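You operate a simulated robot arm through the tools that you are given. There is no shell and no other tool. Be economical: measure what you need, move in short steps, check, and stop when the job is done.

You run a simulated robot arm. Do the job below in one go: nothing can be reset, and whatever is moved stays where it is left.

JOB
Put the red roller on the front of the mixing bench. Fetch the tall bottle and stand it on the finishing bench top. Put the clear spray bottle on the back half of the board table. Put the filter that says "F40" from the back half of the board table on the cream drying chart and the filter marked "F25" on the finishing bench top. Put the hinge with the smallest size on its label from the top of the long bench on the turntable top. Take the glass jar from the top of the steel rack and put it on the blue sheet on the top of the steel rack. Any order will do. Set down upright: tall bottle, clear spray bottle, filter, glass jar.

Only the result counts: the job must be done as asked and must still hold three seconds after the hand-in. Knocking over, shifting, dropping, spilling or breaking anything else fails it. Flat cloth is picked up by pressing the open fingertips on it (5 to 10 N) and closing them slowly along it; thin cloth reads only 2 to 8 mm in the jaws.

ROBOT AND FRAMES
A 6-joint arm with a four-finger gripper on a trunk, on a base that drives. Base frame: it is fixed to the floor where the robot stands at the start and does not move with it; the origin is under the middle of the robot, x ahead of it, y to its left, z up; the surface under the hand at the start is at about z = 740. Units: mm, rad, N and s.
With the tool pointing down near the work surface it reaches from about 160 to 660 mm from the robot's upright axis, wherever it stands. Its first joint turns from -2.897 to 2.897 rad. Places, roughly: back half of the board table [-4600, 5500, 900]; blue sheet (21x16x1 cm) [-6900, 200, 800]; clear spray bottle [-4500, 3500, 1750]; drying chart [-4250, 5500, 1000]; filter [-4000, 5500, 1000]; finishing bench top [-700, 5500, 900]; front of the mixing bench (152x12 cm) [320, 1480, 880]; glass jar (7x7x10 cm) [-6600, 300, 900]; hinge [500, 7500, 1000]; red roller (6x3x15 cm) [500, 100, 800]; tall bottle [-2750, 3500, 1750]; turntable top [-600, 6000, 900]. Payload 3.43 kg.
The TCP is the grasp point between the finger pads, 30 mm short of the fingertips. In the tool frame z runs along the fingers and y along their closing line. Largest opening 120 mm; the body of the gripper starts 85 mm behind the TCP.
Orientation is told as [roll, pitch, yaw] about the base's x, y, z axes, in that order, counted from this pose: with the fingers straight down and closing along the base's y, the tool's x points along the base's -x, its y along +y and its z along -z.

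CONTROLS
- The arm moves only by the tool servo_tool. Its argument "moves" is a list of rows, each a list of 7 numbers: the shift along the base's x, y, z in mm, then the turn, a rotation vector about the base's x, y, z in rad, then the closure in counts, from 0 (fully open) to 255 (shut). In form: [[x, y, z, ax, ay, az, gripper], ...]. A call has 1 to 8 rows; each row is the pose to reach, as a shift and turn from the pose commanded when the call began. A row lasts 0.2 s, in which the tool goes at most 50 mm and 0.15 rad; a call with a longer step from one row to the next is refused whole, and so is a gripper value outside its range. Where a pose cannot be reached the arm comes as near as it can. A force on the tool above 40 N (or 10 N above the force at the start of the call, whichever is more), or a blocked arm, ends the call early, and 0.2 s more pass. The fingers move at their own pace and stop on an object; they squeeze with about 28 N. The grip force told is the motor's: it shows also when the fingers shut on nothing. Time passes only in rows, and 0.2 s behind the last, so rows that repeat a pose let the fingers close. The reply holds the time, the measured pose of the TCP, the force on the tool along the base axes, the opening and the grip force, in the units named above and with some noise, with the torque about the TCP (base axes, N m) and any sound that the robot's microphone picked up.
- Cameras (640 x 400 px; columns grow to the right, rows downward): "scene" is now at [14.5, 194.4, 1663.1]; the picture's right is [0.66, -0.75, 0.00], its down [-0.70, -0.61, -0.38] and it looks along [0.29, 0.25, -0.93] (base axes); focal length 280 px, centre (320, 200). "wrist" rides on the gripper at [71, -17, -121] in the tool frame; the picture's right is [0.23, 0.97, 0.00], its down [-0.81, 0.19, -0.55] and it looks along [-0.54, 0.13, 0.83] (tool axes); focal length 275 px, centre (320, 200). There is no depth. A picture from a camera that has moved, and an enlarged one, comes with that camera's place and axes in the base frame and with its lens. The place of the scene camera against the robot may be out by one fixed shift of up to 25 mm in any direction.
- camera(camera): a new picture of that camera. The clock stands still meanwhile.
- move_column(by): slides the trunk up (or, below 0, down) by that many mm; the arm and the scene camera ride with it, the base frame stays. It gives what a move gives, with no picture.
- roll_base(legs): drives the robot by 1 to 6 legs, each [ahead, left, turn to the left] in mm, mm and rad, along the robot's own axes; the way and the turn of a leg run together, so that a leg with both is an arc; at most 1500 mm and 3.142 rad a leg. The arm and the cameras ride along, it lands a little off, and it stops where it bumps. It gives what a move gives.
- aim_head(pan, tilt): turns the head with the scene camera to pan (to the left, within 2.094 rad either way) and tilt (down, from -0.506 to 1.204), counted from straight ahead of the robot. It gives what a move gives.
- inspect(camera, box): a new picture of the part [left, top, right, bottom] of that camera's present view, enlarged. The clock stands still meanwhile.
- sign_off(): hands the job in; it is judged then, once.

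Go step by step. Nothing tells you exact positions but the pictures and the camera data: compare them with the known pose of the tool, close in by small moves and look again before you grip or let go. The budget is 207 turns and 192 pictures, counting those below and the enlarged ones. Unless the task says otherwise, let go and move clear before handing in, and close with one line.

The tools are called after "Request:" by a JSON object that holds its "op" and its "data". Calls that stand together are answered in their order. servo_tool: Moves the arm, as the interface text tells. Its arguments: {"type":"object","properties":{"moves":{"type":"array","items":{"type":"array","items":{"type":"number"}}}},"required":["moves"]} The other tools are called the same way: move_column (by) slides the trunk up or down; roll_base (legs) drives the base; aim_head (pan, tilt) turns the head that bears the scene camera; camera (camera) takes a picture; inspect (camera, box) takes an enlarged picture of a part of a camera's view; sign_off () hands the job in.

At the start:

```text
clock: 0.0
tcp_pos: [384.0, 207.5, 988.6]
orientation: [0.001, 0.002, -0.001]
wrist_force: [0.2, -0.8, -0.3]
ft_torque: [-0.03, 0.01, 0.02]
gripper_width: 120.0
finger_force: 0.0
trunk travel left (down, up): [-200.0, 240.0]
robot x, y, heading: [5.3, -0.9, -0.002]
head pan, tilt: [0.719, 1.182]
```

scene: 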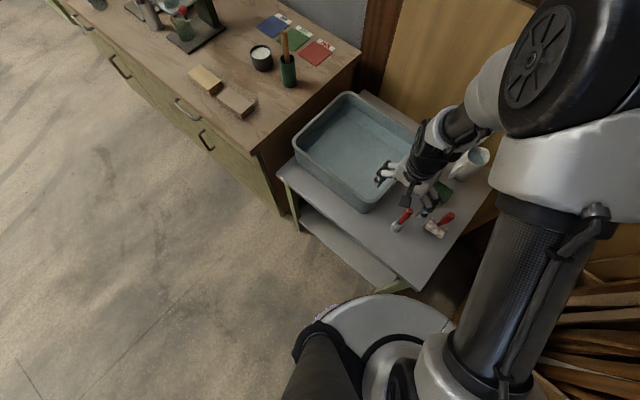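
wrist: 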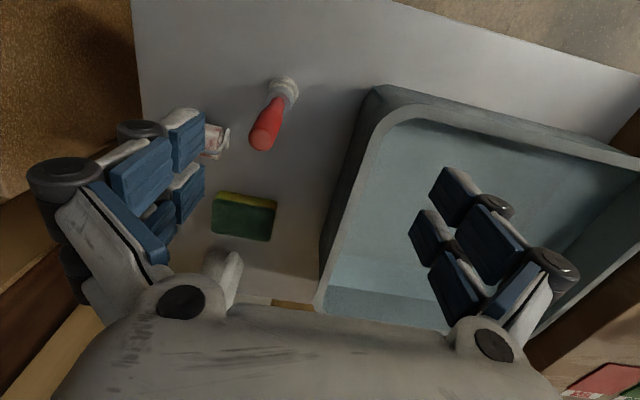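

I see a small table with a tray, a sponge and two red-handled tools. I'll take a closer look to find the roller.

Request:
{"op": "inspect", "data": {"camera": "scene", "box": [360, 130, 500, 250]}}

Request:
{"op": "inspect", "data": {"camera": "wrist", "box": [130, 50, 350, 260]}}

```text
3.33 times, centred on (430, 190) of scene
camera zoom: at [14.5, 194.4, 1663.1], right [0.66, -0.75, 0.0], down [-0.7, -0.61, -0.38], along [0.29, 0.25, -0.93], focal length 933 px, centre (-47, 233)
```

zoom: 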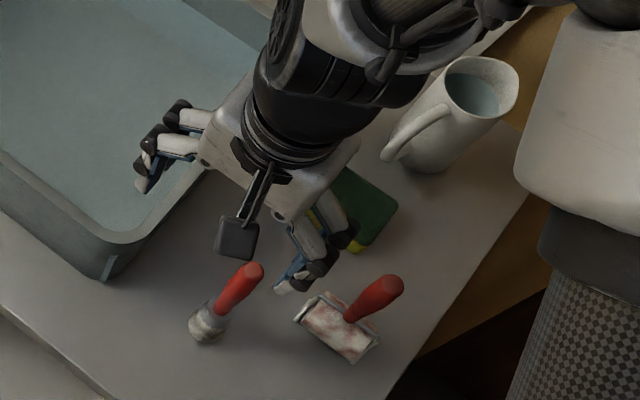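

```text
1.90 times, centred on (240, 155) of wrist
camera zoom: at [312.3, 191.2, 1109.3], right [-0.23, 0.97, 0.0], down [0.81, 0.19, 0.55], along [0.54, 0.13, -0.83], focal length 524 px, centre (472, 286)
```

zoom: 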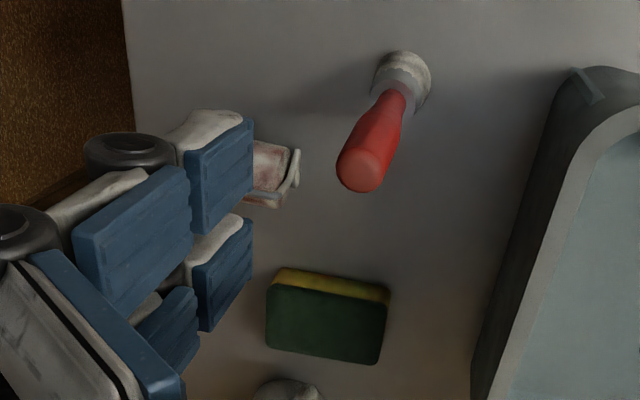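

The roller stands on its head with its handle up at about (475, 80), and a brush stands at about (400, 180). I'll hover over the roller and check with the wrist camera.

Request:
{"op": "servo_tool", "data": {"moves": [[23, -32, 0, 0, 0, 0, 0], [46, -64, 0, 0, 0, 0, 0], [69, -96, 0, 0, 0, 0, 0], [91, -127, 0, 0, 0, 0, 0], [91, -127, 0, 0, 0, 0, 0]]}}

Request:
{"op": "camera", "data": {"camera": "wrist"}}

Request:
{"op": "camera", "data": {"camera": "scene"}}

```text
clock: 1.2
tcp_pos: [472.9, 79.6, 988.1]
orientation: [0.001, 0.001, -0.001]
wrist_force: [-0.8, 0.3, 0.5]
ft_torque: [-0.06, 0.0, 0.03]
gripper_width: 120.0
finger_force: 0.1
trunk travel left (down, up): [-200.0, 240.0]
robot x, y, heading: [-0.2, 2.1, -0.005]
head pan, tilt: [0.719, 1.182]
```

```text
187 pictures are left
camera wrist: at [399.8, 63.7, 1109.1], right [-0.23, 0.97, 0.0], down [0.81, 0.19, 0.55], along [0.54, 0.13, -0.83], focal length 275 px, centre (320, 200)
```

wrist: 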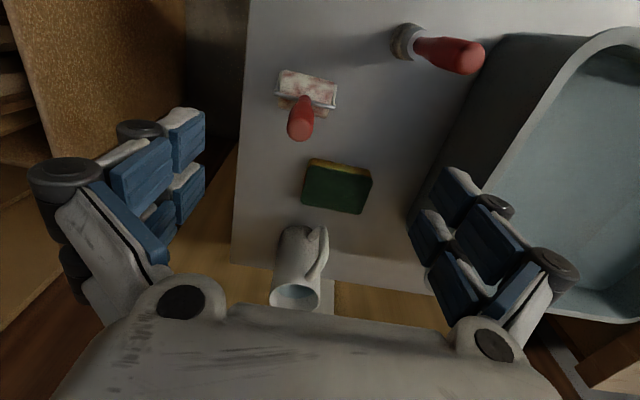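

```text
186 pictures are left
camera scene: at [14.2, 194.9, 1663.1], right [0.66, -0.75, 0.0], down [-0.7, -0.61, -0.38], along [0.29, 0.25, -0.93], focal length 280 px, centre (320, 200)
```

scene: 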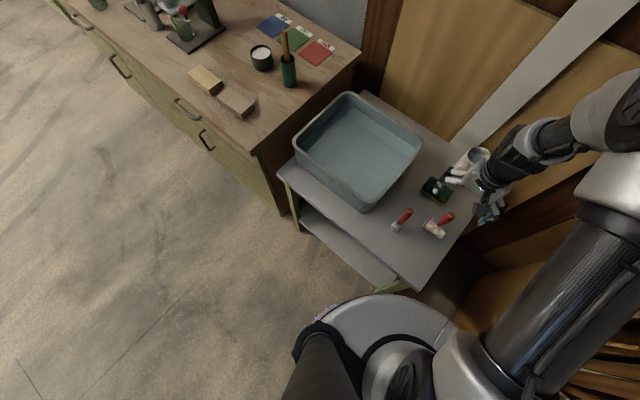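

The wrist camera puts the handle at about (480, 66). I'll move over it, descend to z≈850 and check again.

Request:
{"op": "servo_tool", "data": {"moves": [[8, -13, -30, 0, 0, 0, 80], [8, -13, -65, 0, 0, 0, 80], [8, -13, -100, 0, 0, 0, 80], [8, -13, -135, 0, 0, 0, 80], [8, -13, -135, 0, 0, 0, 80]]}}

Request:
{"op": "camera", "data": {"camera": "wrist"}}

```text
clock: 2.4
tcp_pos: [482.4, 65.1, 850.9]
orientation: [-0.002, -0.002, 0.0]
wrist_force: [0.4, -0.6, 0.2]
ft_torque: [-0.02, 0.01, 0.02]
gripper_width: 82.2
finger_force: 0.0
trunk travel left (down, up): [-200.0, 240.0]
robot x, y, heading: [0.7, -0.1, -0.001]
head pan, tilt: [0.719, 1.182]
```

```text
185 pictures are left
camera wrist: at [410.8, 50.5, 971.8], right [-0.23, 0.97, 0.0], down [0.81, 0.19, 0.55], along [0.54, 0.13, -0.83], focal length 275 px, centre (320, 200)
```

wrist: 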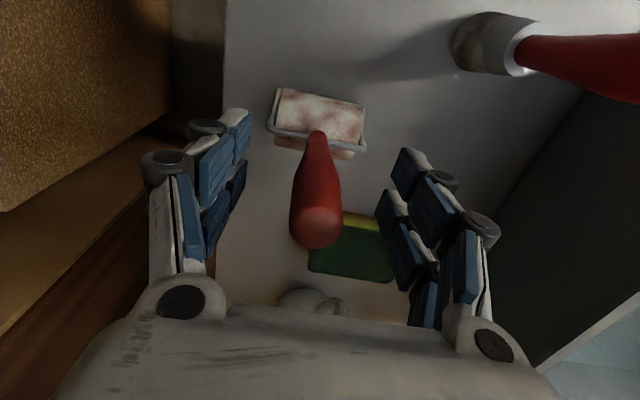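

The handle is centred between the pads. I'll close and lift a little.

Request:
{"op": "servo_tool", "data": {"moves": [[0, 0, 0, 0, 0, 0, 255], [0, 0, 0, 0, 0, 0, 255], [0, 0, 0, 0, 0, 0, 255], [0, 0, 0, 0, 0, 0, 255], [0, 0, 0, 0, 0, 0, 255], [0, 0, 20, 0, 0, 0, 255], [0, 0, 60, 0, 0, 0, 255], [0, 0, 100, 0, 0, 0, 255]]}}

Request:
{"op": "servo_tool", "data": {"moves": [[0, 0, 40, 0, 0, 0, 255], [0, 0, 80, 0, 0, 0, 255], [0, 0, 120, 0, 0, 0, 255]]}}

Request:
{"op": "aim_head", "data": {"pan": 1.3, "tilt": 0.7}}

Request:
{"op": "camera", "data": {"camera": "wrist"}}

Request:
{"op": "camera", "data": {"camera": "scene"}}

```text
clock: 4.2
tcp_pos: [480.8, 65.9, 954.4]
orientation: [-0.001, 0.001, 0.0]
wrist_force: [0.7, 1.0, -2.2]
ft_torque: [0.0, -0.04, -0.01]
gripper_width: 21.2
finger_force: 28.2
trunk travel left (down, up): [-200.0, 240.0]
robot x, y, heading: [1.0, 2.3, -0.001]
head pan, tilt: [0.719, 1.182]
```

```text
clock: 5.0
tcp_pos: [486.7, 65.0, 1075.6]
orientation: [0.0, 0.002, -0.001]
wrist_force: [-0.3, -0.2, -2.1]
ft_torque: [0.01, -0.01, -0.03]
gripper_width: 21.3
finger_force: 27.6
trunk travel left (down, up): [-200.0, 240.0]
robot x, y, heading: [-1.7, -3.3, 0.003]
head pan, tilt: [0.719, 1.182]
```

```text
clock: 6.0
tcp_pos: [485.7, 66.6, 1074.9]
orientation: [0.0, 0.001, 0.001]
wrist_force: [0.0, 0.6, -2.2]
ft_torque: [-0.02, -0.01, -0.02]
gripper_width: 21.2
finger_force: 28.2
trunk travel left (down, up): [-200.0, 240.0]
robot x, y, heading: [2.6, -0.9, 0.003]
head pan, tilt: [1.3, 0.7]
```

```text
184 pictures are left
camera wrist: at [413.7, 50.2, 1196.0], right [-0.23, 0.97, 0.0], down [0.81, 0.19, 0.55], along [0.54, 0.13, -0.83], focal length 275 px, centre (320, 200)
```

wrist: 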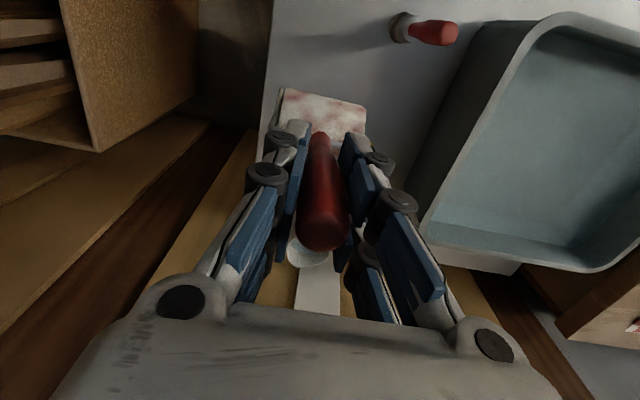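

```text
183 pictures are left
camera scene: at [-5.5, 238.6, 1698.0], right [0.96, -0.27, 0.0], down [-0.17, -0.62, -0.76], along [0.2, 0.74, -0.64], focal length 280 px, centre (320, 200)
```

scene: 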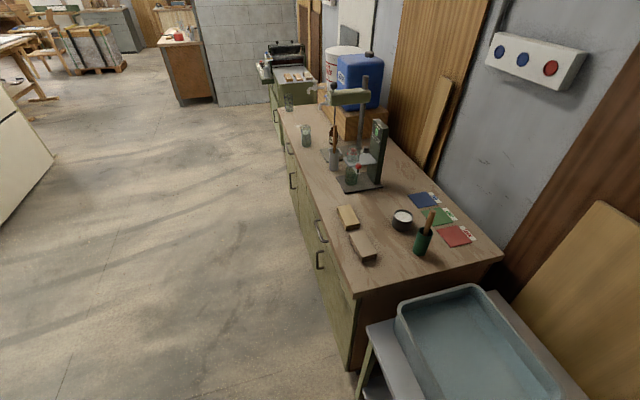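

The roller is held (21 mm grip, handle up). The front strip of the bench looks free near (310, 1250–1600). I'll retract the arm, back off and drive along the bench.

Request:
{"op": "servo_tool", "data": {"moves": [[-45, 0, 0, 0, 0, 0, 255], [-90, 0, 0, 0, 0, 0, 255], [-135, 0, 0, 0, 0, 0, 255], [-170, 0, 0, 0, 0, 0, 255]]}}

Request:
{"op": "roll_base", "data": {"legs": [[-170, 0, 0], [0, 1100, 0]]}}

Request:
{"op": "aim_head", "data": {"pan": 0.3, "tilt": 0.8}}

Request:
{"op": "camera", "data": {"camera": "scene"}}

```text
clock: 7.0
tcp_pos: [315.4, 65.5, 1077.0]
orientation: [0.0, -0.001, 0.002]
wrist_force: [-0.7, 0.2, -2.3]
ft_torque: [-0.01, 0.0, -0.01]
gripper_width: 21.2
finger_force: 27.8
trunk travel left (down, up): [-200.0, 240.0]
robot x, y, heading: [1.1, 0.1, 0.008]
head pan, tilt: [1.3, 0.7]
```

```text
clock: 13.7
tcp_pos: [136.7, 1176.1, 1077.1]
orientation: [0.001, 0.001, 0.017]
wrist_force: [-0.7, -0.5, -2.6]
ft_torque: [-0.04, -0.01, 0.02]
gripper_width: 21.3
finger_force: 27.5
trunk travel left (down, up): [-200.0, 240.0]
robot x, y, heading: [-180.1, 1105.6, 0.02]
head pan, tilt: [1.3, 0.7]
```

```text
clock: 15.0
tcp_pos: [135.9, 1174.0, 1076.1]
orientation: [-0.002, 0.001, 0.017]
wrist_force: [-0.3, 0.3, -1.8]
ft_torque: [-0.03, -0.01, 0.02]
gripper_width: 21.2
finger_force: 28.5
trunk travel left (down, up): [-200.0, 240.0]
robot x, y, heading: [-181.7, 1100.8, 0.018]
head pan, tilt: [0.3, 0.799]
```

```text
182 pictures are left
camera scene: at [-133.4, 1285.5, 1689.8], right [0.31, -0.95, 0.0], down [-0.68, -0.22, -0.7], along [0.66, 0.22, -0.72], focal length 280 px, centre (320, 200)
```

scene: 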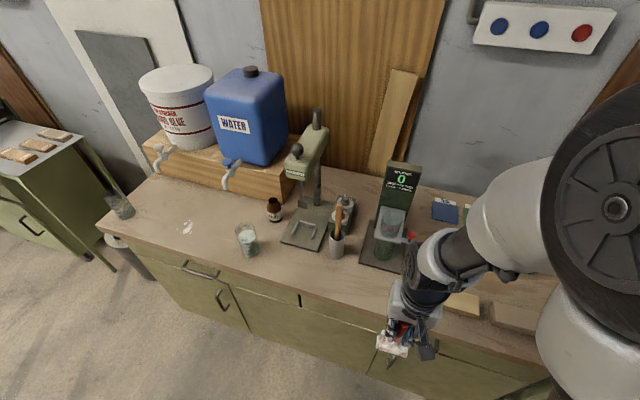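

There's a free spot on the front strip at about (303, 1530), between the glass jar and the brush cup. I'll drive there and extend over it.

Request:
{"op": "roll_base", "data": {"legs": [[0, 355, -0.018]]}}

Request:
{"op": "servo_tool", "data": {"moves": [[42, 0, 0, 0, 0, 0, 255], [84, 0, 0, 0, 0, 0, 255], [126, 0, 0, 0, 0, 0, 255], [166, 0, 0, 0, 0, 0, 255], [166, 0, 0, 0, 0, 0, 255]]}}

Request:
{"op": "camera", "data": {"camera": "wrist"}}

Request:
{"op": "camera", "data": {"camera": "scene"}}

```text
clock: 17.3
tcp_pos: [135.3, 1519.3, 1076.3]
orientation: [0.001, 0.001, -0.002]
wrist_force: [-0.1, 0.4, -1.2]
ft_torque: [0.02, -0.03, -0.01]
gripper_width: 21.5
finger_force: 27.9
trunk travel left (down, up): [-200.0, 240.0]
robot x, y, heading: [-181.3, 1455.7, -0.01]
head pan, tilt: [0.3, 0.799]
```

```text
clock: 18.5
tcp_pos: [301.1, 1520.5, 1076.4]
orientation: [0.0, 0.001, -0.003]
wrist_force: [-0.2, 0.3, -2.8]
ft_torque: [-0.01, -0.02, -0.04]
gripper_width: 21.1
finger_force: 27.8
trunk travel left (down, up): [-200.0, 240.0]
robot x, y, heading: [-180.3, 1454.5, -0.004]
head pan, tilt: [0.3, 0.799]
```

```text
181 pictures are left
camera wrist: at [228.2, 1505.6, 1197.0], right [-0.23, 0.97, 0.0], down [0.81, 0.19, 0.55], along [0.54, 0.12, -0.83], focal length 275 px, centre (320, 200)
```

wrist: 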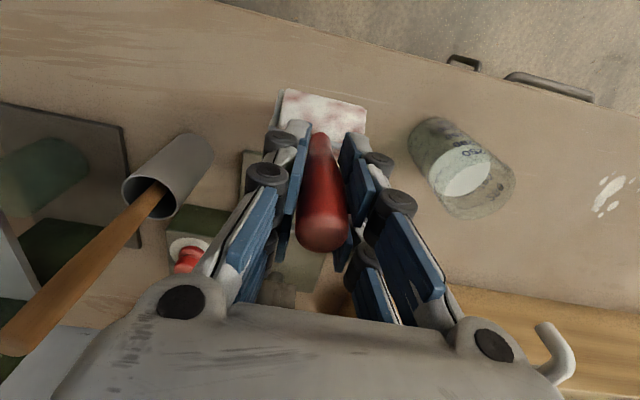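

```text
180 pictures are left
camera scene: at [-132.8, 1635.1, 1689.9], right [0.29, -0.96, 0.0], down [-0.69, -0.21, -0.7], along [0.67, 0.2, -0.72], focal length 280 px, centre (320, 200)
```

scene: 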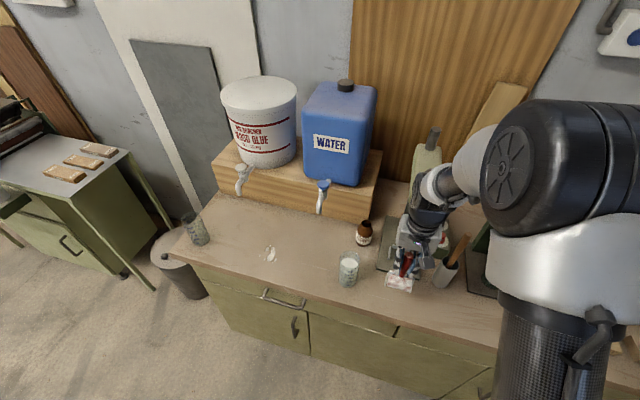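

The bench's front edge is at x≈233, so x=301 is well inside the front strip. I'll lower until it touches.

Request:
{"op": "servo_tool", "data": {"moves": [[0, 0, -25, 0, 0, 0, 255], [0, 0, -50, 0, 0, 0, 255], [0, 0, -60, 0, 0, 0, 255], [0, 0, -66, 0, 0, 0, 255], [0, 0, -70, 0, 0, 0, 255], [0, 0, -70, 0, 0, 0, 255]]}}

Request:
{"op": "servo_tool", "data": {"moves": [[0, 0, -5, 0, 0, 0, 255], [0, 0, -10, 0, 0, 0, 255], [0, 0, -15, 0, 0, 0, 255], [0, 0, -20, 0, 0, 0, 255], [0, 0, -25, 0, 0, 0, 255]]}}

Request:
{"op": "camera", "data": {"camera": "wrist"}}

```text
clock: 19.9
tcp_pos: [301.2, 1518.1, 1004.9]
orientation: [0.0, -0.002, -0.003]
wrist_force: [1.0, 0.6, -1.9]
ft_torque: [-0.02, 0.02, -0.01]
gripper_width: 20.8
finger_force: 28.4
trunk travel left (down, up): [-200.0, 240.0]
robot x, y, heading: [-183.8, 1452.5, -0.002]
head pan, tilt: [0.3, 0.799]
```

```text
clock: 21.1
tcp_pos: [299.7, 1517.6, 983.3]
orientation: [0.0, -0.003, -0.004]
wrist_force: [-2.4, -2.2, 20.1]
ft_torque: [-0.04, -0.02, 0.02]
gripper_width: 20.4
finger_force: 28.5
trunk travel left (down, up): [-200.0, 240.0]
robot x, y, heading: [-180.4, 1454.7, 0.003]
head pan, tilt: [0.3, 0.799]
```

```text
179 pictures are left
camera wrist: at [226.6, 1502.6, 1104.1], right [-0.23, 0.97, 0.0], down [0.81, 0.19, 0.56], along [0.54, 0.13, -0.83], focal length 275 px, centre (320, 200)
```

wrist: 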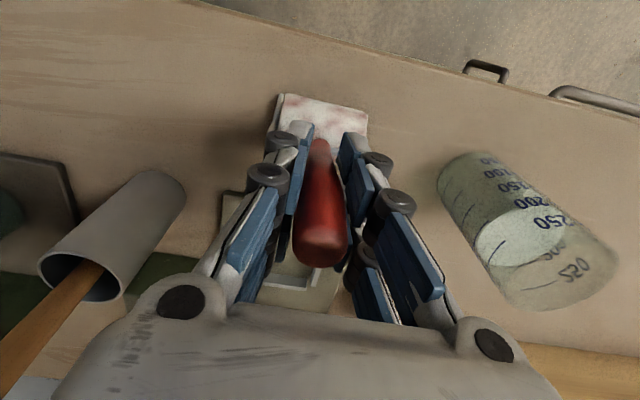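

It's touching the bench. I'll ease off, open part way and rise straight up.

Request:
{"op": "servo_tool", "data": {"moves": [[0, 0, 3, 0, 0, 0, 255], [0, 0, 3, 0, 0, 0, 130], [0, 0, 3, 0, 0, 0, 130], [0, 0, 3, 0, 0, 0, 130], [0, 0, 40, 0, 0, 0, 130], [0, 0, 85, 0, 0, 0, 130], [0, 0, 130, 0, 0, 0, 130]]}}

Request:
{"op": "servo_tool", "data": {"moves": [[-45, 0, 0, 0, 0, 0, 130], [-90, 0, 0, 0, 0, 0, 130], [-135, 0, 0, 0, 0, 0, 130], [-165, 0, 0, 0, 0, 0, 0]]}}

Request:
{"op": "camera", "data": {"camera": "scene"}}

```text
clock: 22.7
tcp_pos: [299.2, 1521.6, 1112.7]
orientation: [-0.001, 0.003, -0.003]
wrist_force: [0.2, 0.2, 0.1]
ft_torque: [-0.01, -0.05, 0.0]
gripper_width: 58.8
finger_force: 0.0
trunk travel left (down, up): [-200.0, 240.0]
robot x, y, heading: [-179.8, 1457.3, -0.004]
head pan, tilt: [0.3, 0.799]
```

```text
clock: 23.7
tcp_pos: [132.6, 1519.7, 1115.2]
orientation: [0.001, -0.002, -0.002]
wrist_force: [-0.4, 0.4, -0.5]
ft_torque: [0.0, 0.01, 0.02]
gripper_width: 85.8
finger_force: 0.1
trunk travel left (down, up): [-200.0, 240.0]
robot x, y, heading: [-182.0, 1455.5, -0.004]
head pan, tilt: [0.3, 0.799]
```

```text
178 pictures are left
camera scene: at [-132.8, 1635.1, 1689.9], right [0.29, -0.96, 0.0], down [-0.69, -0.21, -0.7], along [0.67, 0.2, -0.72], focal length 280 px, centre (320, 200)
```

scene: 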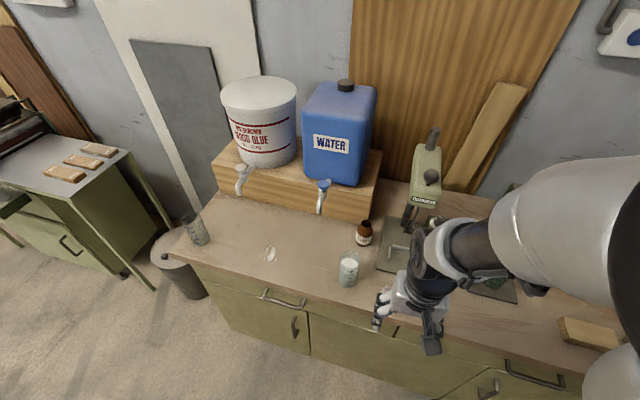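

The roller is hidden behind the hand. I'll back away into the open and look around the room.

Request:
{"op": "roll_base", "data": {"legs": [[-400, 300, 0]]}}

Request:
{"op": "aim_head", "data": {"pan": -0.3, "tilt": 0.6}}

Request:
{"op": "camera", "data": {"camera": "scene"}}

Request:
{"op": "aim_head", "data": {"pan": 1.0, "tilt": 0.25}}

Request:
{"op": "camera", "data": {"camera": "scene"}}

Request:
{"op": "aim_head", "data": {"pan": 2.0, "tilt": 0.25}}

Request:
{"op": "camera", "data": {"camera": "scene"}}

```text
clock: 26.6
tcp_pos: [-268.1, 1819.5, 1114.9]
orientation: [0.0, 0.001, -0.016]
wrist_force: [-0.7, -0.3, 0.3]
ft_torque: [0.0, -0.04, 0.0]
gripper_width: 119.9
finger_force: 0.1
trunk travel left (down, up): [-200.0, 240.0]
robot x, y, heading: [-582.0, 1756.1, -0.014]
head pan, tilt: [0.3, 0.799]
```

```text
clock: 27.6
tcp_pos: [-267.2, 1818.4, 1114.0]
orientation: [-0.002, -0.001, -0.015]
wrist_force: [0.0, 0.2, -0.7]
ft_torque: [0.01, -0.06, 0.02]
gripper_width: 120.2
finger_force: 0.0
trunk travel left (down, up): [-200.0, 240.0]
robot x, y, heading: [-579.3, 1754.4, -0.015]
head pan, tilt: [-0.3, 0.6]
```

```text
177 pictures are left
camera scene: at [-524.3, 1886.6, 1706.7], right [-0.31, -0.95, 0.0], down [-0.54, 0.17, -0.82], along [0.78, -0.26, -0.57], focal length 280 px, centre (320, 200)
```

scene: 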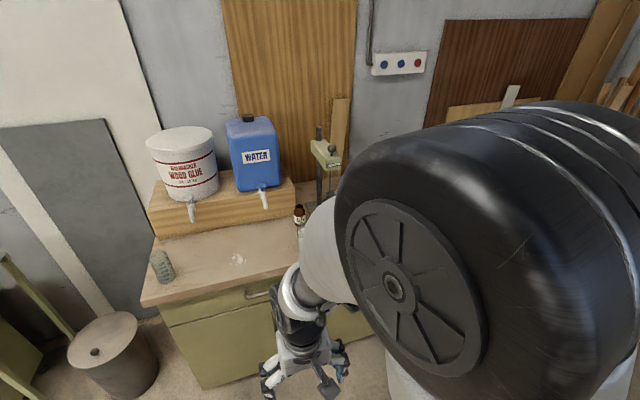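

```text
clock: 29.1
tcp_pos: [-267.6, 1818.6, 1114.4]
orientation: [0.0, 0.0, -0.016]
wrist_force: [0.6, 0.4, -0.3]
ft_torque: [-0.01, 0.0, -0.03]
gripper_width: 120.1
finger_force: 0.0
trunk travel left (down, up): [-200.0, 240.0]
robot x, y, heading: [-582.3, 1756.9, -0.009]
head pan, tilt: [1.0, 0.25]
```

```text
176 pictures are left
camera scene: at [-556.7, 1991.7, 1738.9], right [0.83, -0.55, 0.0], down [-0.14, -0.21, -0.97], along [0.54, 0.81, -0.25], focal length 280 px, centre (320, 200)
```

scene: 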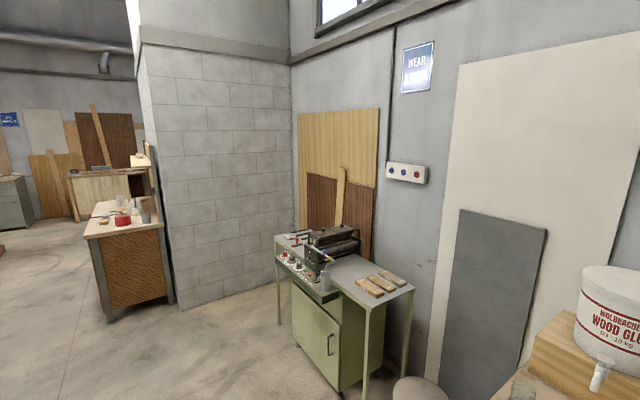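

```text
clock: 30.4
tcp_pos: [-266.5, 1818.5, 1114.0]
orientation: [0.0, 0.0, -0.015]
wrist_force: [-0.4, 0.6, -0.9]
ft_torque: [0.0, 0.02, -0.03]
gripper_width: 119.9
finger_force: 0.0
trunk travel left (down, up): [-200.0, 240.0]
robot x, y, heading: [-581.7, 1757.2, -0.013]
head pan, tilt: [2.0, 0.25]
```

```text
175 pictures are left
camera scene: at [-645.9, 1999.5, 1738.9], right [0.92, 0.4, 0.0], down [0.1, -0.23, -0.97], along [-0.39, 0.89, -0.25], focal length 280 px, centre (320, 200)
```

scene: 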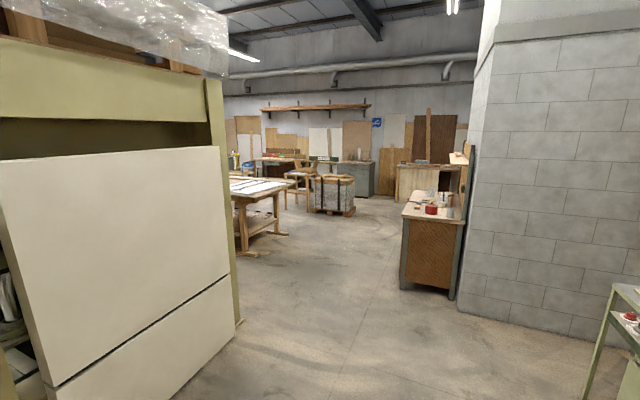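

The room is laid out roughly as the job sheet says. I'll turn to face +y, check the roller, then head for the finishing bench.

Request:
{"op": "roll_base", "data": {"legs": [[-200, 0, 0], [0, 0, 1.584]]}}

Request:
{"op": "aim_head", "data": {"pan": -1.8, "tilt": 0.5}}

Request:
{"op": "camera", "data": {"camera": "scene"}}

Request:
{"op": "aim_head", "data": {"pan": 1.2, "tilt": 0.0}}

Request:
{"op": "camera", "data": {"camera": "scene"}}

```text
clock: 35.7
tcp_pos: [-838.2, 2075.8, 1114.4]
orientation: [0.0, 0.0, 1.528]
wrist_force: [-0.6, 0.6, 0.5]
ft_torque: [0.01, 0.0, 0.02]
gripper_width: 120.1
finger_force: 0.1
trunk travel left (down, up): [-200.0, 240.0]
robot x, y, heading: [-786.1, 1760.0, 1.526]
head pan, tilt: [2.0, 0.25]
```

```text
clock: 38.9
tcp_pos: [-837.1, 2076.6, 1115.0]
orientation: [-0.001, 0.0, 1.528]
wrist_force: [0.6, -0.8, -0.8]
ft_torque: [0.04, -0.01, 0.02]
gripper_width: 120.3
finger_force: 0.2
trunk travel left (down, up): [-200.0, 240.0]
robot x, y, heading: [-785.9, 1760.4, 1.526]
head pan, tilt: [-1.799, 0.499]
```

```text
174 pictures are left
camera scene: at [-846.9, 1738.4, 1715.8], right [-0.27, -0.96, 0.0], down [-0.46, 0.13, -0.88], along [0.85, -0.24, -0.48], focal length 280 px, centre (320, 200)
```

scene: 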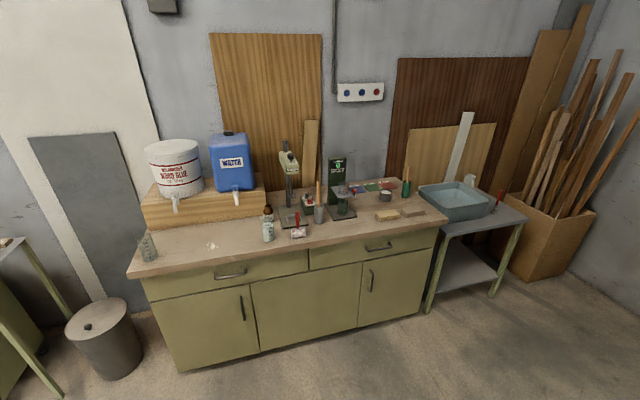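

```text
clock: 41.5
tcp_pos: [-838.1, 2075.8, 1114.3]
orientation: [-0.001, -0.001, 1.527]
wrist_force: [0.0, 0.0, -0.4]
ft_torque: [-0.03, 0.03, 0.01]
gripper_width: 120.1
finger_force: 0.1
trunk travel left (down, up): [-200.0, 240.0]
robot x, y, heading: [-784.5, 1759.0, 1.529]
head pan, tilt: [1.201, 0.0]
```

```text
173 pictures are left
camera scene: at [-1017.0, 1799.0, 1761.9], right [0.4, 0.92, 0.0], down [0.0, 0.0, -1.0], along [-0.92, 0.4, 0.0], focal length 280 px, centre (320, 200)
```

scene: 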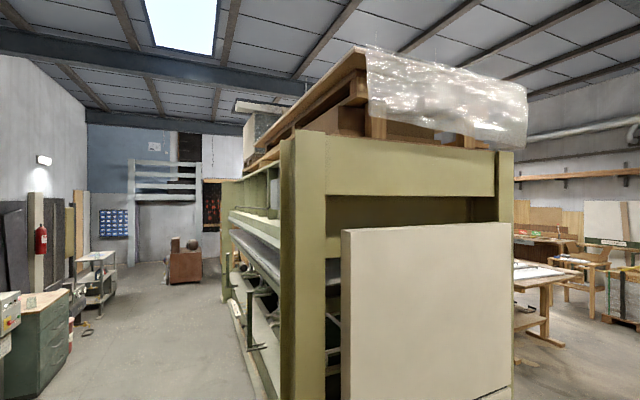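

The roller stands upright on the bench front. Now I'll drive along +y toward the finishing and long benches.

Request:
{"op": "roll_base", "data": {"legs": [[1100, 300, 0], [1120, 310, 0.042]]}}

Request:
{"op": "aim_head", "data": {"pan": -0.4, "tilt": 0.4}}

Request:
{"op": "camera", "data": {"camera": "scene"}}

Request:
{"op": "aim_head", "data": {"pan": 0.8, "tilt": 0.2}}

Request:
{"op": "camera", "data": {"camera": "scene"}}

```text
clock: 52.9
tcp_pos: [-1396.0, 4343.2, 1113.7]
orientation: [0.0, 0.0, 1.575]
wrist_force: [-0.3, 0.0, 0.0]
ft_torque: [0.0, 0.0, -0.01]
gripper_width: 119.9
finger_force: 0.1
trunk travel left (down, up): [-200.0, 240.0]
robot x, y, heading: [-1329.0, 4029.0, 1.574]
head pan, tilt: [1.201, 0.0]
```

```text
clock: 54.6
tcp_pos: [-1395.4, 4342.9, 1114.2]
orientation: [0.0, 0.001, 1.574]
wrist_force: [-0.3, -0.2, 0.2]
ft_torque: [-0.01, -0.03, 0.01]
gripper_width: 120.0
finger_force: 0.2
trunk travel left (down, up): [-200.0, 240.0]
robot x, y, heading: [-1329.1, 4030.4, 1.576]
head pan, tilt: [-0.4, 0.4]
```

```text
172 pictures are left
camera scene: at [-1441.1, 4111.2, 1725.0], right [0.92, -0.39, 0.0], down [-0.15, -0.36, -0.92], along [0.36, 0.85, -0.39], focal length 280 px, centre (320, 200)
```

scene: 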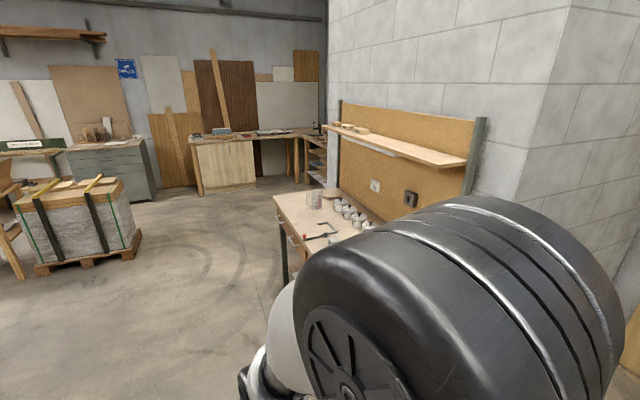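

```text
clock: 56.0
tcp_pos: [-1394.9, 4343.3, 1114.5]
orientation: [-0.001, 0.0, 1.574]
wrist_force: [-0.7, -0.1, 0.4]
ft_torque: [0.0, -0.04, -0.03]
gripper_width: 120.1
finger_force: 0.1
trunk travel left (down, up): [-200.0, 240.0]
robot x, y, heading: [-1328.9, 4033.0, 1.576]
head pan, tilt: [0.799, 0.201]
```

```text
171 pictures are left
camera scene: at [-1543.7, 4090.5, 1743.5], right [0.7, 0.72, 0.0], down [0.14, -0.14, -0.98], along [-0.7, 0.68, -0.2], focal length 280 px, centre (320, 200)
```

scene: 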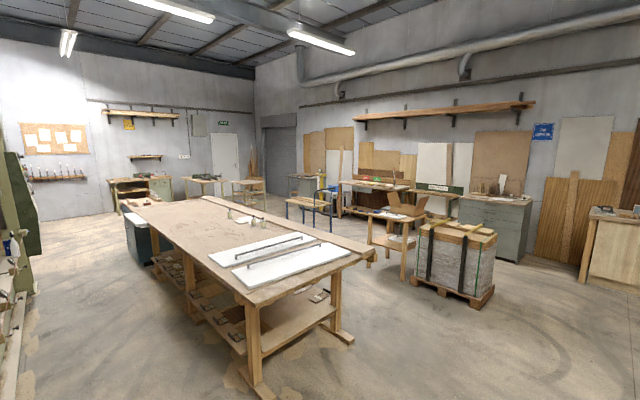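

The finishing bench lies ahead on the right. The long bench seems to be beyond it, so I'll drive further and look right.

Request:
{"op": "roll_base", "data": {"legs": [[1500, 0, 0], [800, 0, 0]]}}

Request:
{"op": "aim_head", "data": {"pan": -0.7, "tilt": 0.4}}

Request:
{"op": "camera", "data": {"camera": "scene"}}

Request:
{"op": "aim_head", "data": {"pan": -1.9, "tilt": 0.6}}

Request:
{"op": "camera", "data": {"camera": "scene"}}

```text
clock: 67.5
tcp_pos: [-1387.5, 6678.9, 1113.7]
orientation: [0.0, 0.0, 1.567]
wrist_force: [0.1, -0.3, 0.6]
ft_torque: [0.0, 0.05, 0.0]
gripper_width: 120.0
finger_force: 0.0
trunk travel left (down, up): [-200.0, 240.0]
robot x, y, heading: [-1323.1, 6363.6, 1.569]
head pan, tilt: [0.799, 0.201]
```

```text
clock: 69.1
tcp_pos: [-1387.6, 6678.5, 1114.0]
orientation: [-0.001, 0.001, 1.567]
wrist_force: [1.1, -0.1, 0.3]
ft_torque: [0.02, -0.03, 0.03]
gripper_width: 120.2
finger_force: 0.1
trunk travel left (down, up): [-200.0, 240.0]
robot x, y, heading: [-1319.2, 6365.3, 1.571]
head pan, tilt: [-0.7, 0.4]
```

```text
170 pictures are left
camera scene: at [-1410.0, 6432.4, 1725.0], right [0.76, -0.65, 0.0], down [-0.25, -0.3, -0.92], along [0.59, 0.7, -0.39], focal length 280 px, centre (320, 200)
```

scene: 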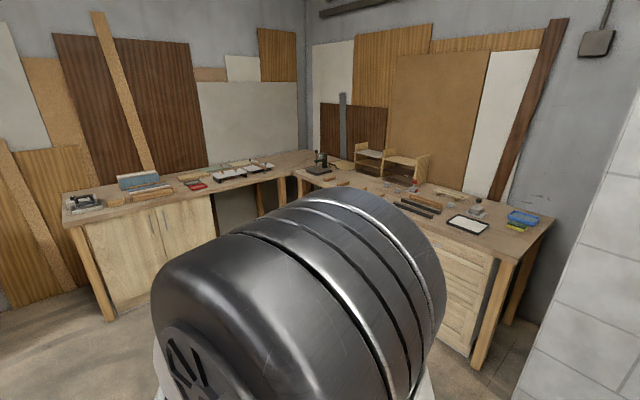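

```text
clock: 70.5
tcp_pos: [-1386.8, 6679.0, 1114.6]
orientation: [-0.001, -0.001, 1.568]
wrist_force: [-0.1, -0.3, -0.6]
ft_torque: [0.01, -0.01, 0.0]
gripper_width: 120.0
finger_force: 0.0
trunk travel left (down, up): [-200.0, 240.0]
robot x, y, heading: [-1321.2, 6361.5, 1.566]
head pan, tilt: [-1.901, 0.6]
```

```text
169 pictures are left
camera scene: at [-1386.2, 6332.9, 1706.7], right [-0.33, -0.95, 0.0], down [-0.53, 0.18, -0.83], along [0.78, -0.27, -0.56], focal length 280 px, centre (320, 200)
```

scene: 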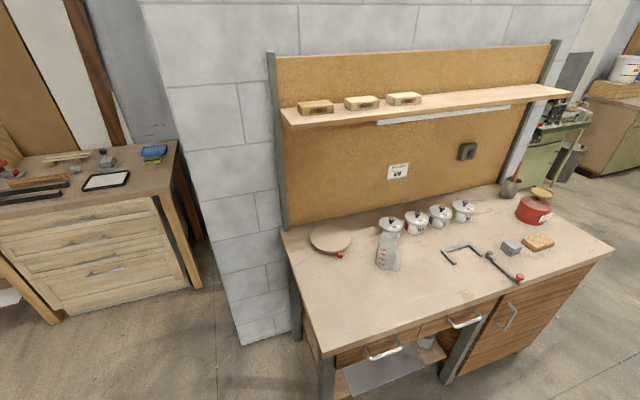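

The turntable and long bench are both in view. I'll zoom in on the long bench to find the hinges.

Request:
{"op": "aim_head", "data": {"pan": -1.1, "tilt": 0.4}}

Request:
{"op": "inspect", "data": {"camera": "scene", "box": [100, 100, 420, 300]}}

```text
clock: 71.6
tcp_pos: [-1386.4, 6677.1, 1114.9]
orientation: [0.0, -0.001, 1.567]
wrist_force: [-0.7, -0.2, 0.5]
ft_torque: [0.03, 0.02, 0.0]
gripper_width: 119.9
finger_force: 0.0
trunk travel left (down, up): [-200.0, 240.0]
robot x, y, heading: [-1322.1, 6364.9, 1.57]
head pan, tilt: [-1.1, 0.4]
```

```text
2.00 times, centred on (260, 200) of scene
camera zoom: at [-1387.1, 6403.4, 1724.9], right [0.45, -0.89, 0.0], down [-0.35, -0.18, -0.92], along [0.82, 0.42, -0.39], focal length 560 px, centre (440, 200)
```

zoom: 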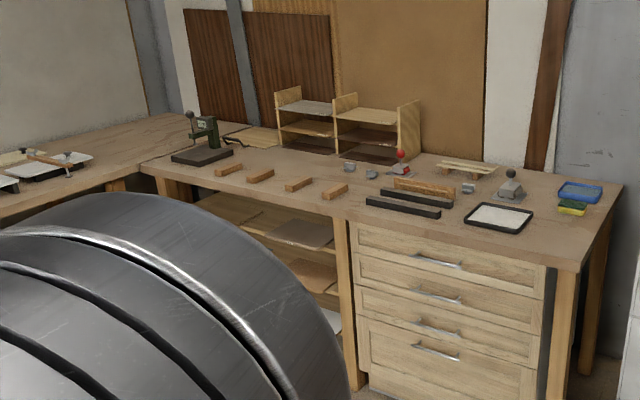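

I can see small grey items on the long bench. I'll drive up to it, facing +x.

Request:
{"op": "roll_base", "data": {"legs": [[1100, 0, 0], [0, -700, 0], [0, 0, -1.57]]}}

Request:
{"op": "aim_head", "data": {"pan": 0.2, "tilt": 0.6}}

Request:
{"op": "camera", "data": {"camera": "scene"}}

```text
clock: 84.6
tcp_pos: [-286.8, 7503.6, 1114.2]
orientation: [0.001, 0.001, -0.03]
wrist_force: [0.0, -0.6, -0.2]
ft_torque: [0.0, 0.0, -0.02]
gripper_width: 120.1
finger_force: 0.1
trunk travel left (down, up): [-200.0, 240.0]
robot x, y, heading: [-605.2, 7450.3, -0.031]
head pan, tilt: [-1.1, 0.4]
```

```text
clock: 86.0
tcp_pos: [-287.3, 7503.8, 1114.7]
orientation: [0.0, 0.0, -0.032]
wrist_force: [-0.7, -0.1, -0.4]
ft_torque: [-0.01, -0.02, -0.02]
gripper_width: 119.9
finger_force: 0.0
trunk travel left (down, up): [-200.0, 240.0]
robot x, y, heading: [-600.3, 7445.5, -0.027]
head pan, tilt: [0.201, 0.6]
```

```text
167 pictures are left
camera scene: at [-539.9, 7620.0, 1706.7], right [0.17, -0.99, 0.0], down [-0.56, -0.09, -0.83], along [0.81, 0.14, -0.56], focal length 280 px, centre (320, 200)
```

scene: 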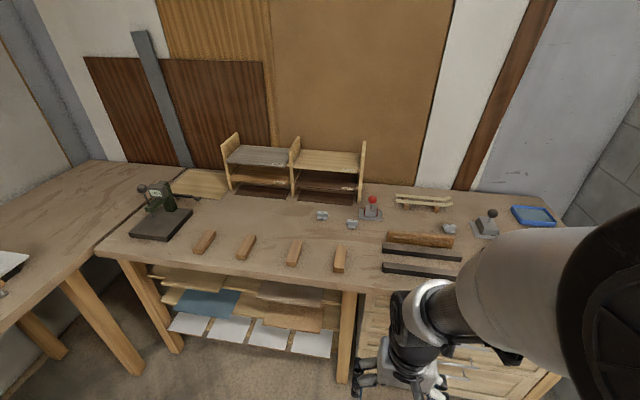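

Request:
{"op": "inspect", "data": {"camera": "scene", "box": [300, 180, 400, 243]}}

Request:
{"op": "inspect", "data": {"camera": "scene", "box": [400, 185, 500, 248]}}

```text
6.35 times, centred on (350, 212) of scene
camera zoom: at [-539.9, 7620.0, 1706.7], right [0.17, -0.99, 0.0], down [-0.56, -0.09, -0.83], along [0.81, 0.14, -0.56], focal length 1778 px, centre (130, 127)
```

zoom: 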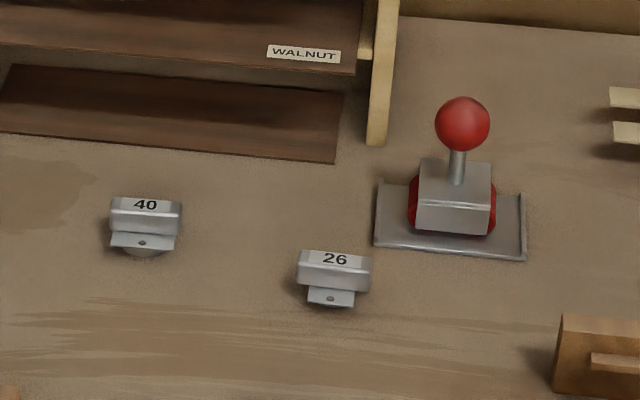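

```text
6.35 times, centred on (450, 216) of scene
camera zoom: at [-539.9, 7620.0, 1706.7], right [0.17, -0.99, 0.0], down [-0.56, -0.09, -0.83], along [0.81, 0.14, -0.56], focal length 1778 px, centre (-505, 95)
```

zoom: 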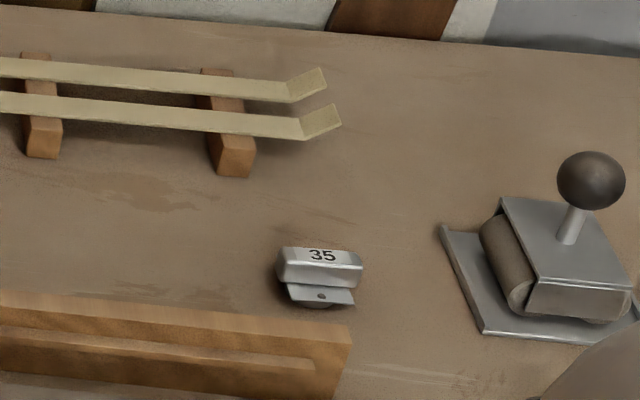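

The hinges are labelled 40, 26 and 35, so 26 is the one I want, at about (450, 7644). I'll drive up to the bench edge and put the hand over it.

Request:
{"op": "roll_base", "data": {"legs": [[420, 170, 0.028]]}}

Request:
{"op": "aim_head", "data": {"pan": 0.1, "tilt": 0.8}}

Request:
{"op": "camera", "data": {"camera": "scene"}}

Request:
{"op": "camera", "data": {"camera": "wrist"}}

```text
clock: 88.8
tcp_pos: [140.2, 7688.0, 1114.6]
orientation: [-0.001, -0.001, 0.012]
wrist_force: [-0.1, 0.7, -0.4]
ft_torque: [-0.02, 0.01, 0.03]
gripper_width: 119.9
finger_force: 0.0
trunk travel left (down, up): [-200.0, 240.0]
robot x, y, heading: [-171.3, 7621.2, 0.014]
head pan, tilt: [0.201, 0.6]
```

```text
clock: 89.5
tcp_pos: [140.1, 7688.0, 1115.5]
orientation: [0.0, -0.001, 0.013]
wrist_force: [-0.1, -0.3, 0.0]
ft_torque: [0.01, 0.0, 0.02]
gripper_width: 120.0
finger_force: 0.0
trunk travel left (down, up): [-200.0, 240.0]
robot x, y, heading: [-174.8, 7616.1, 0.018]
head pan, tilt: [0.099, 0.799]
```

```text
164 pictures are left
camera scene: at [-123.5, 7783.3, 1689.9], right [0.11, -0.99, 0.0], down [-0.71, -0.08, -0.7], along [0.69, 0.08, -0.72], focal length 280 px, centre (320, 200)
```

scene: 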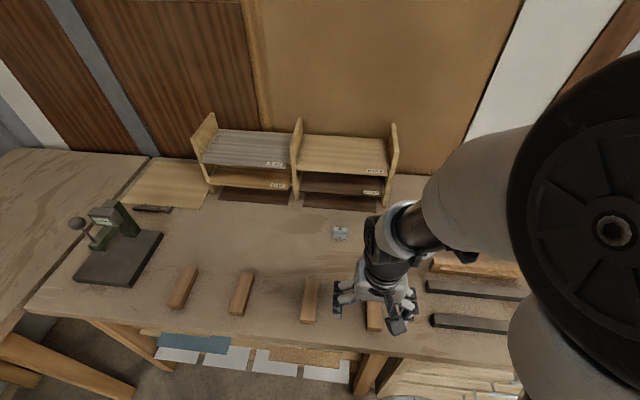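

```text
163 pictures are left
camera wrist: at [66.9, 7671.1, 1235.1], right [-0.24, 0.97, 0.0], down [0.81, 0.2, 0.55], along [0.54, 0.13, -0.83], focal length 275 px, centre (320, 200)
```

wrist: 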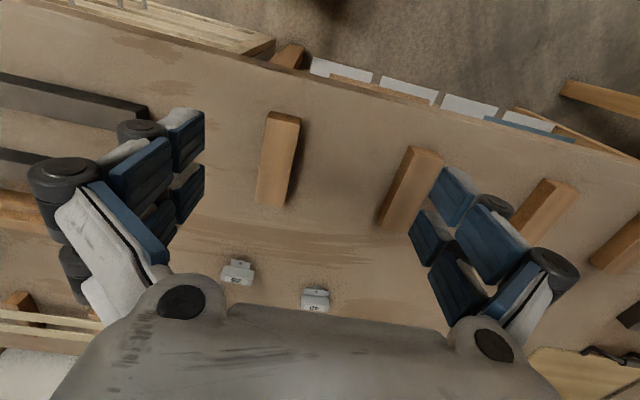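

Hinge 26 is at about (465, 7620). I'll extend above it and look from closer.

Request:
{"op": "servo_tool", "data": {"moves": [[40, -10, 0, 0, 0, 0, 60], [85, -20, 0, 0, 0, 0, 60], [130, -30, 0, 0, 0, 0, 60], [175, -40, 0, 0, 0, 0, 60], [220, -52, 0, 0, 0, 0, 60], [262, -64, -20, 0, 0, 0, 60], [300, -68, -50, 0, 0, 0, 60], [300, -68, -50, 0, 0, 0, 60]]}}

Request:
{"op": "camera", "data": {"camera": "wrist"}}

Request:
{"op": "camera", "data": {"camera": "scene"}}

```text
clock: 91.3
tcp_pos: [439.7, 7621.8, 1065.4]
orientation: [0.001, 0.001, 0.013]
wrist_force: [-0.5, -0.1, -0.1]
ft_torque: [-0.01, -0.03, -0.03]
gripper_width: 91.8
finger_force: 0.1
trunk travel left (down, up): [-200.0, 240.0]
robot x, y, heading: [-173.3, 7614.5, 0.01]
head pan, tilt: [0.099, 0.799]
```

```text
162 pictures are left
camera wrist: at [367.4, 7604.3, 1186.9], right [-0.24, 0.97, 0.0], down [0.81, 0.2, 0.55], along [0.54, 0.13, -0.83], focal length 275 px, centre (320, 200)
```

wrist: 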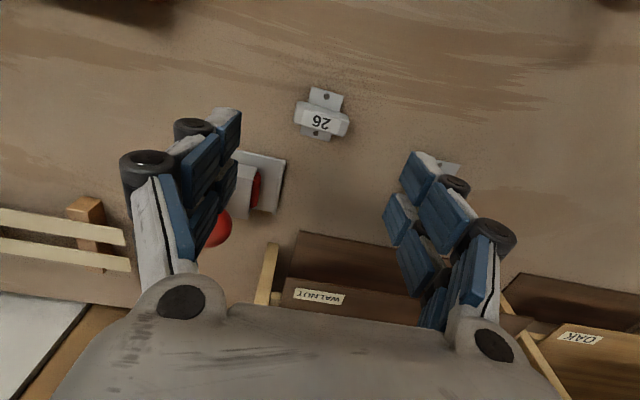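

```text
161 pictures are left
camera scene: at [-124.6, 7783.3, 1690.0], right [0.11, -0.99, 0.0], down [-0.71, -0.08, -0.7], along [0.69, 0.08, -0.72], focal length 280 px, centre (320, 200)
```

scene: 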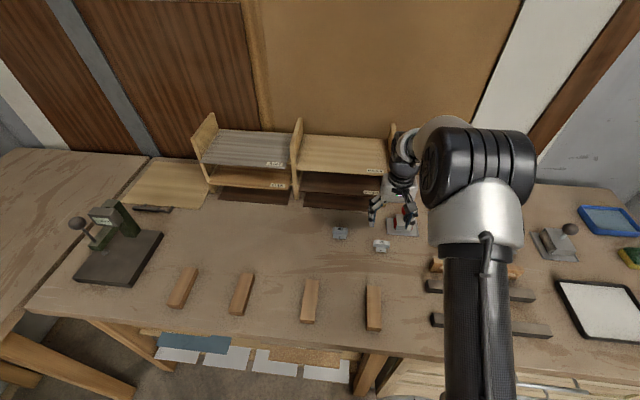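

Hinge 26 is centred near (453, 7625). I'll zoom to read its angle.

Request:
{"op": "inspect", "data": {"camera": "wrist", "box": [272, 80, 368, 140]}}

```text
6.67 times, centred on (320, 110) of wrist
camera zoom: at [367.4, 7604.3, 1186.9], right [-0.24, 0.97, 0.0], down [0.81, 0.2, 0.55], along [0.54, 0.13, -0.83], focal length 1835 px, centre (320, 800)
```

zoom: 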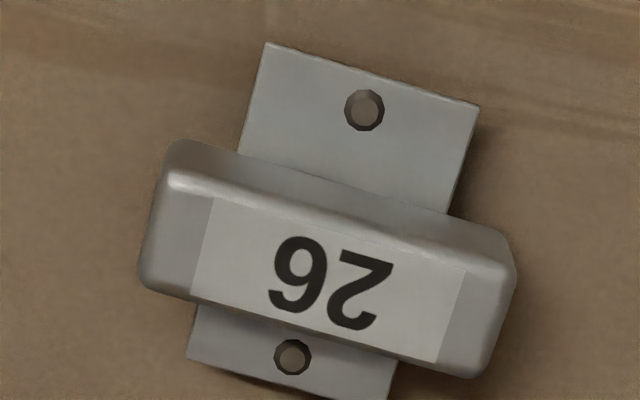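

The hinge body is 54 mm long along y, centred near (451, 7626). I'll descend over it.

Request:
{"op": "servo_tool", "data": {"moves": [[11, 4, -25, 0, 0, -0.013, 60], [11, 4, -60, 0, 0, -0.013, 60], [11, 4, -85, 0, 0, -0.013, 60], [11, 4, -105, 0, 0, -0.013, 60], [11, 4, -105, 0, 0, -0.013, 60]]}}

Request:
{"op": "camera", "data": {"camera": "wrist"}}

```text
clock: 92.5
tcp_pos: [451.3, 7623.9, 958.8]
orientation: [-0.001, 0.0, 0.0]
wrist_force: [0.4, 0.2, -0.5]
ft_torque: [-0.01, 0.02, 0.01]
gripper_width: 91.9
finger_force: 0.1
trunk travel left (down, up): [-200.0, 240.0]
robot x, y, heading: [-174.2, 7617.4, 0.017]
head pan, tilt: [0.099, 0.799]
```

```text
159 pictures are left
camera wrist: at [378.8, 7607.8, 1079.1], right [-0.23, 0.97, 0.0], down [0.81, 0.19, 0.55], along [0.54, 0.13, -0.83], focal length 275 px, centre (320, 200)
```

wrist: 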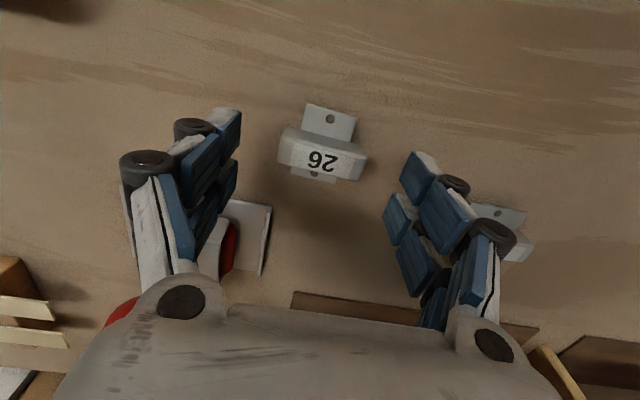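

I'll step down gently to find the bench with the fingertips.

Request:
{"op": "servo_tool", "data": {"moves": [[3, 2, -15, 0, 0, 0, 60], [3, 2, -25, 0, 0, 0, 60], [3, 2, -30, 0, 0, 0, 60], [3, 2, -34, 0, 0, 0, 60], [3, 2, -38, 0, 0, 0, 60], [3, 2, -42, 0, 0, 0, 60], [3, 2, -46, 0, 0, 0, 60]]}}

Request:
{"op": "camera", "data": {"camera": "wrist"}}

```text
clock: 94.2
tcp_pos: [455.6, 7623.5, 924.7]
orientation: [-0.001, -0.014, -0.001]
wrist_force: [-10.1, -1.1, 40.2]
ft_torque: [0.32, 1.41, -0.02]
gripper_width: 81.5
finger_force: 23.6
trunk travel left (down, up): [-200.0, 240.0]
robot x, y, heading: [-173.3, 7616.9, 0.01]
head pan, tilt: [0.099, 0.799]
stopped in row 7: the force on the tool passed its limit at 44 N (the readings are from after the stop); the commanded pose is now the measured one
```

```text
158 pictures are left
camera wrist: at [381.1, 7609.5, 1044.4], right [-0.23, 0.97, 0.0], down [0.8, 0.19, 0.56], along [0.55, 0.13, -0.83], focal length 275 px, centre (320, 200)
```

wrist: 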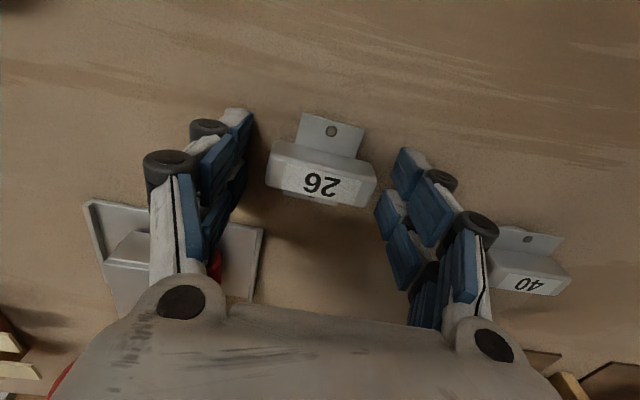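

The fingertips found the bench with TCP at about 925. I'll lift 3 mm, shift +3 in x, close and lift a bit.

Request:
{"op": "servo_tool", "data": {"moves": [[2, 0, 4, 0, 0.007, 0, 60], [4, 0, 4, 0, 0.014, 0, 60], [4, 0, 4, 0, 0.014, 0, 150], [4, 0, 4, 0, 0.014, 0, 255], [4, 0, 4, 0, 0.014, 0, 255], [4, 0, 4, 0, 0.014, 0, 255], [4, 0, 4, 0, 0.014, 0, 255]]}}

Request:
{"op": "servo_tool", "data": {"moves": [[0, 0, 15, 0, 0, 0, 255], [0, 0, 40, 0, 0, 0, 255], [0, 0, 80, 0, 0, 0, 255]]}}

Request:
{"op": "camera", "data": {"camera": "wrist"}}

```text
clock: 95.8
tcp_pos: [461.6, 7624.2, 928.2]
orientation: [-0.001, -0.004, -0.003]
wrist_force: [-0.5, -8.0, 50.4]
ft_torque: [-0.55, 0.81, 0.14]
gripper_width: 50.7
finger_force: 27.7
trunk travel left (down, up): [-200.0, 240.0]
robot x, y, heading: [-173.3, 7620.0, 0.013]
head pan, tilt: [0.099, 0.799]
```

```text
clock: 96.6
tcp_pos: [458.3, 7626.5, 1002.3]
orientation: [0.0, 0.011, -0.001]
wrist_force: [-0.2, 1.5, 0.0]
ft_torque: [0.0, -0.03, -0.01]
gripper_width: 50.5
finger_force: 28.1
trunk travel left (down, up): [-200.0, 240.0]
robot x, y, heading: [-174.0, 7620.0, 0.014]
head pan, tilt: [0.099, 0.799]
```

```text
157 pictures are left
camera wrist: at [386.6, 7609.8, 1123.3], right [-0.23, 0.97, 0.0], down [0.82, 0.19, 0.54], along [0.53, 0.13, -0.84], focal length 275 px, centre (320, 200)
```

wrist: 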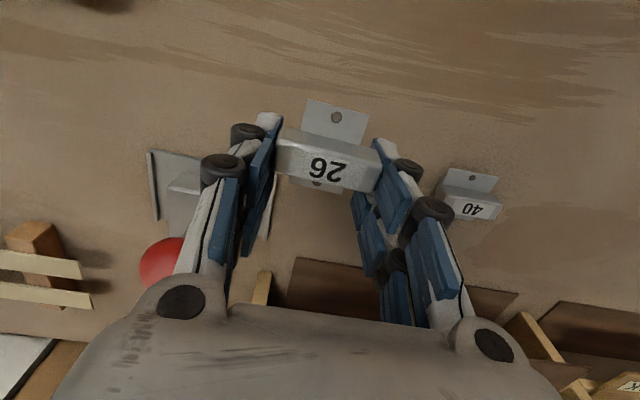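

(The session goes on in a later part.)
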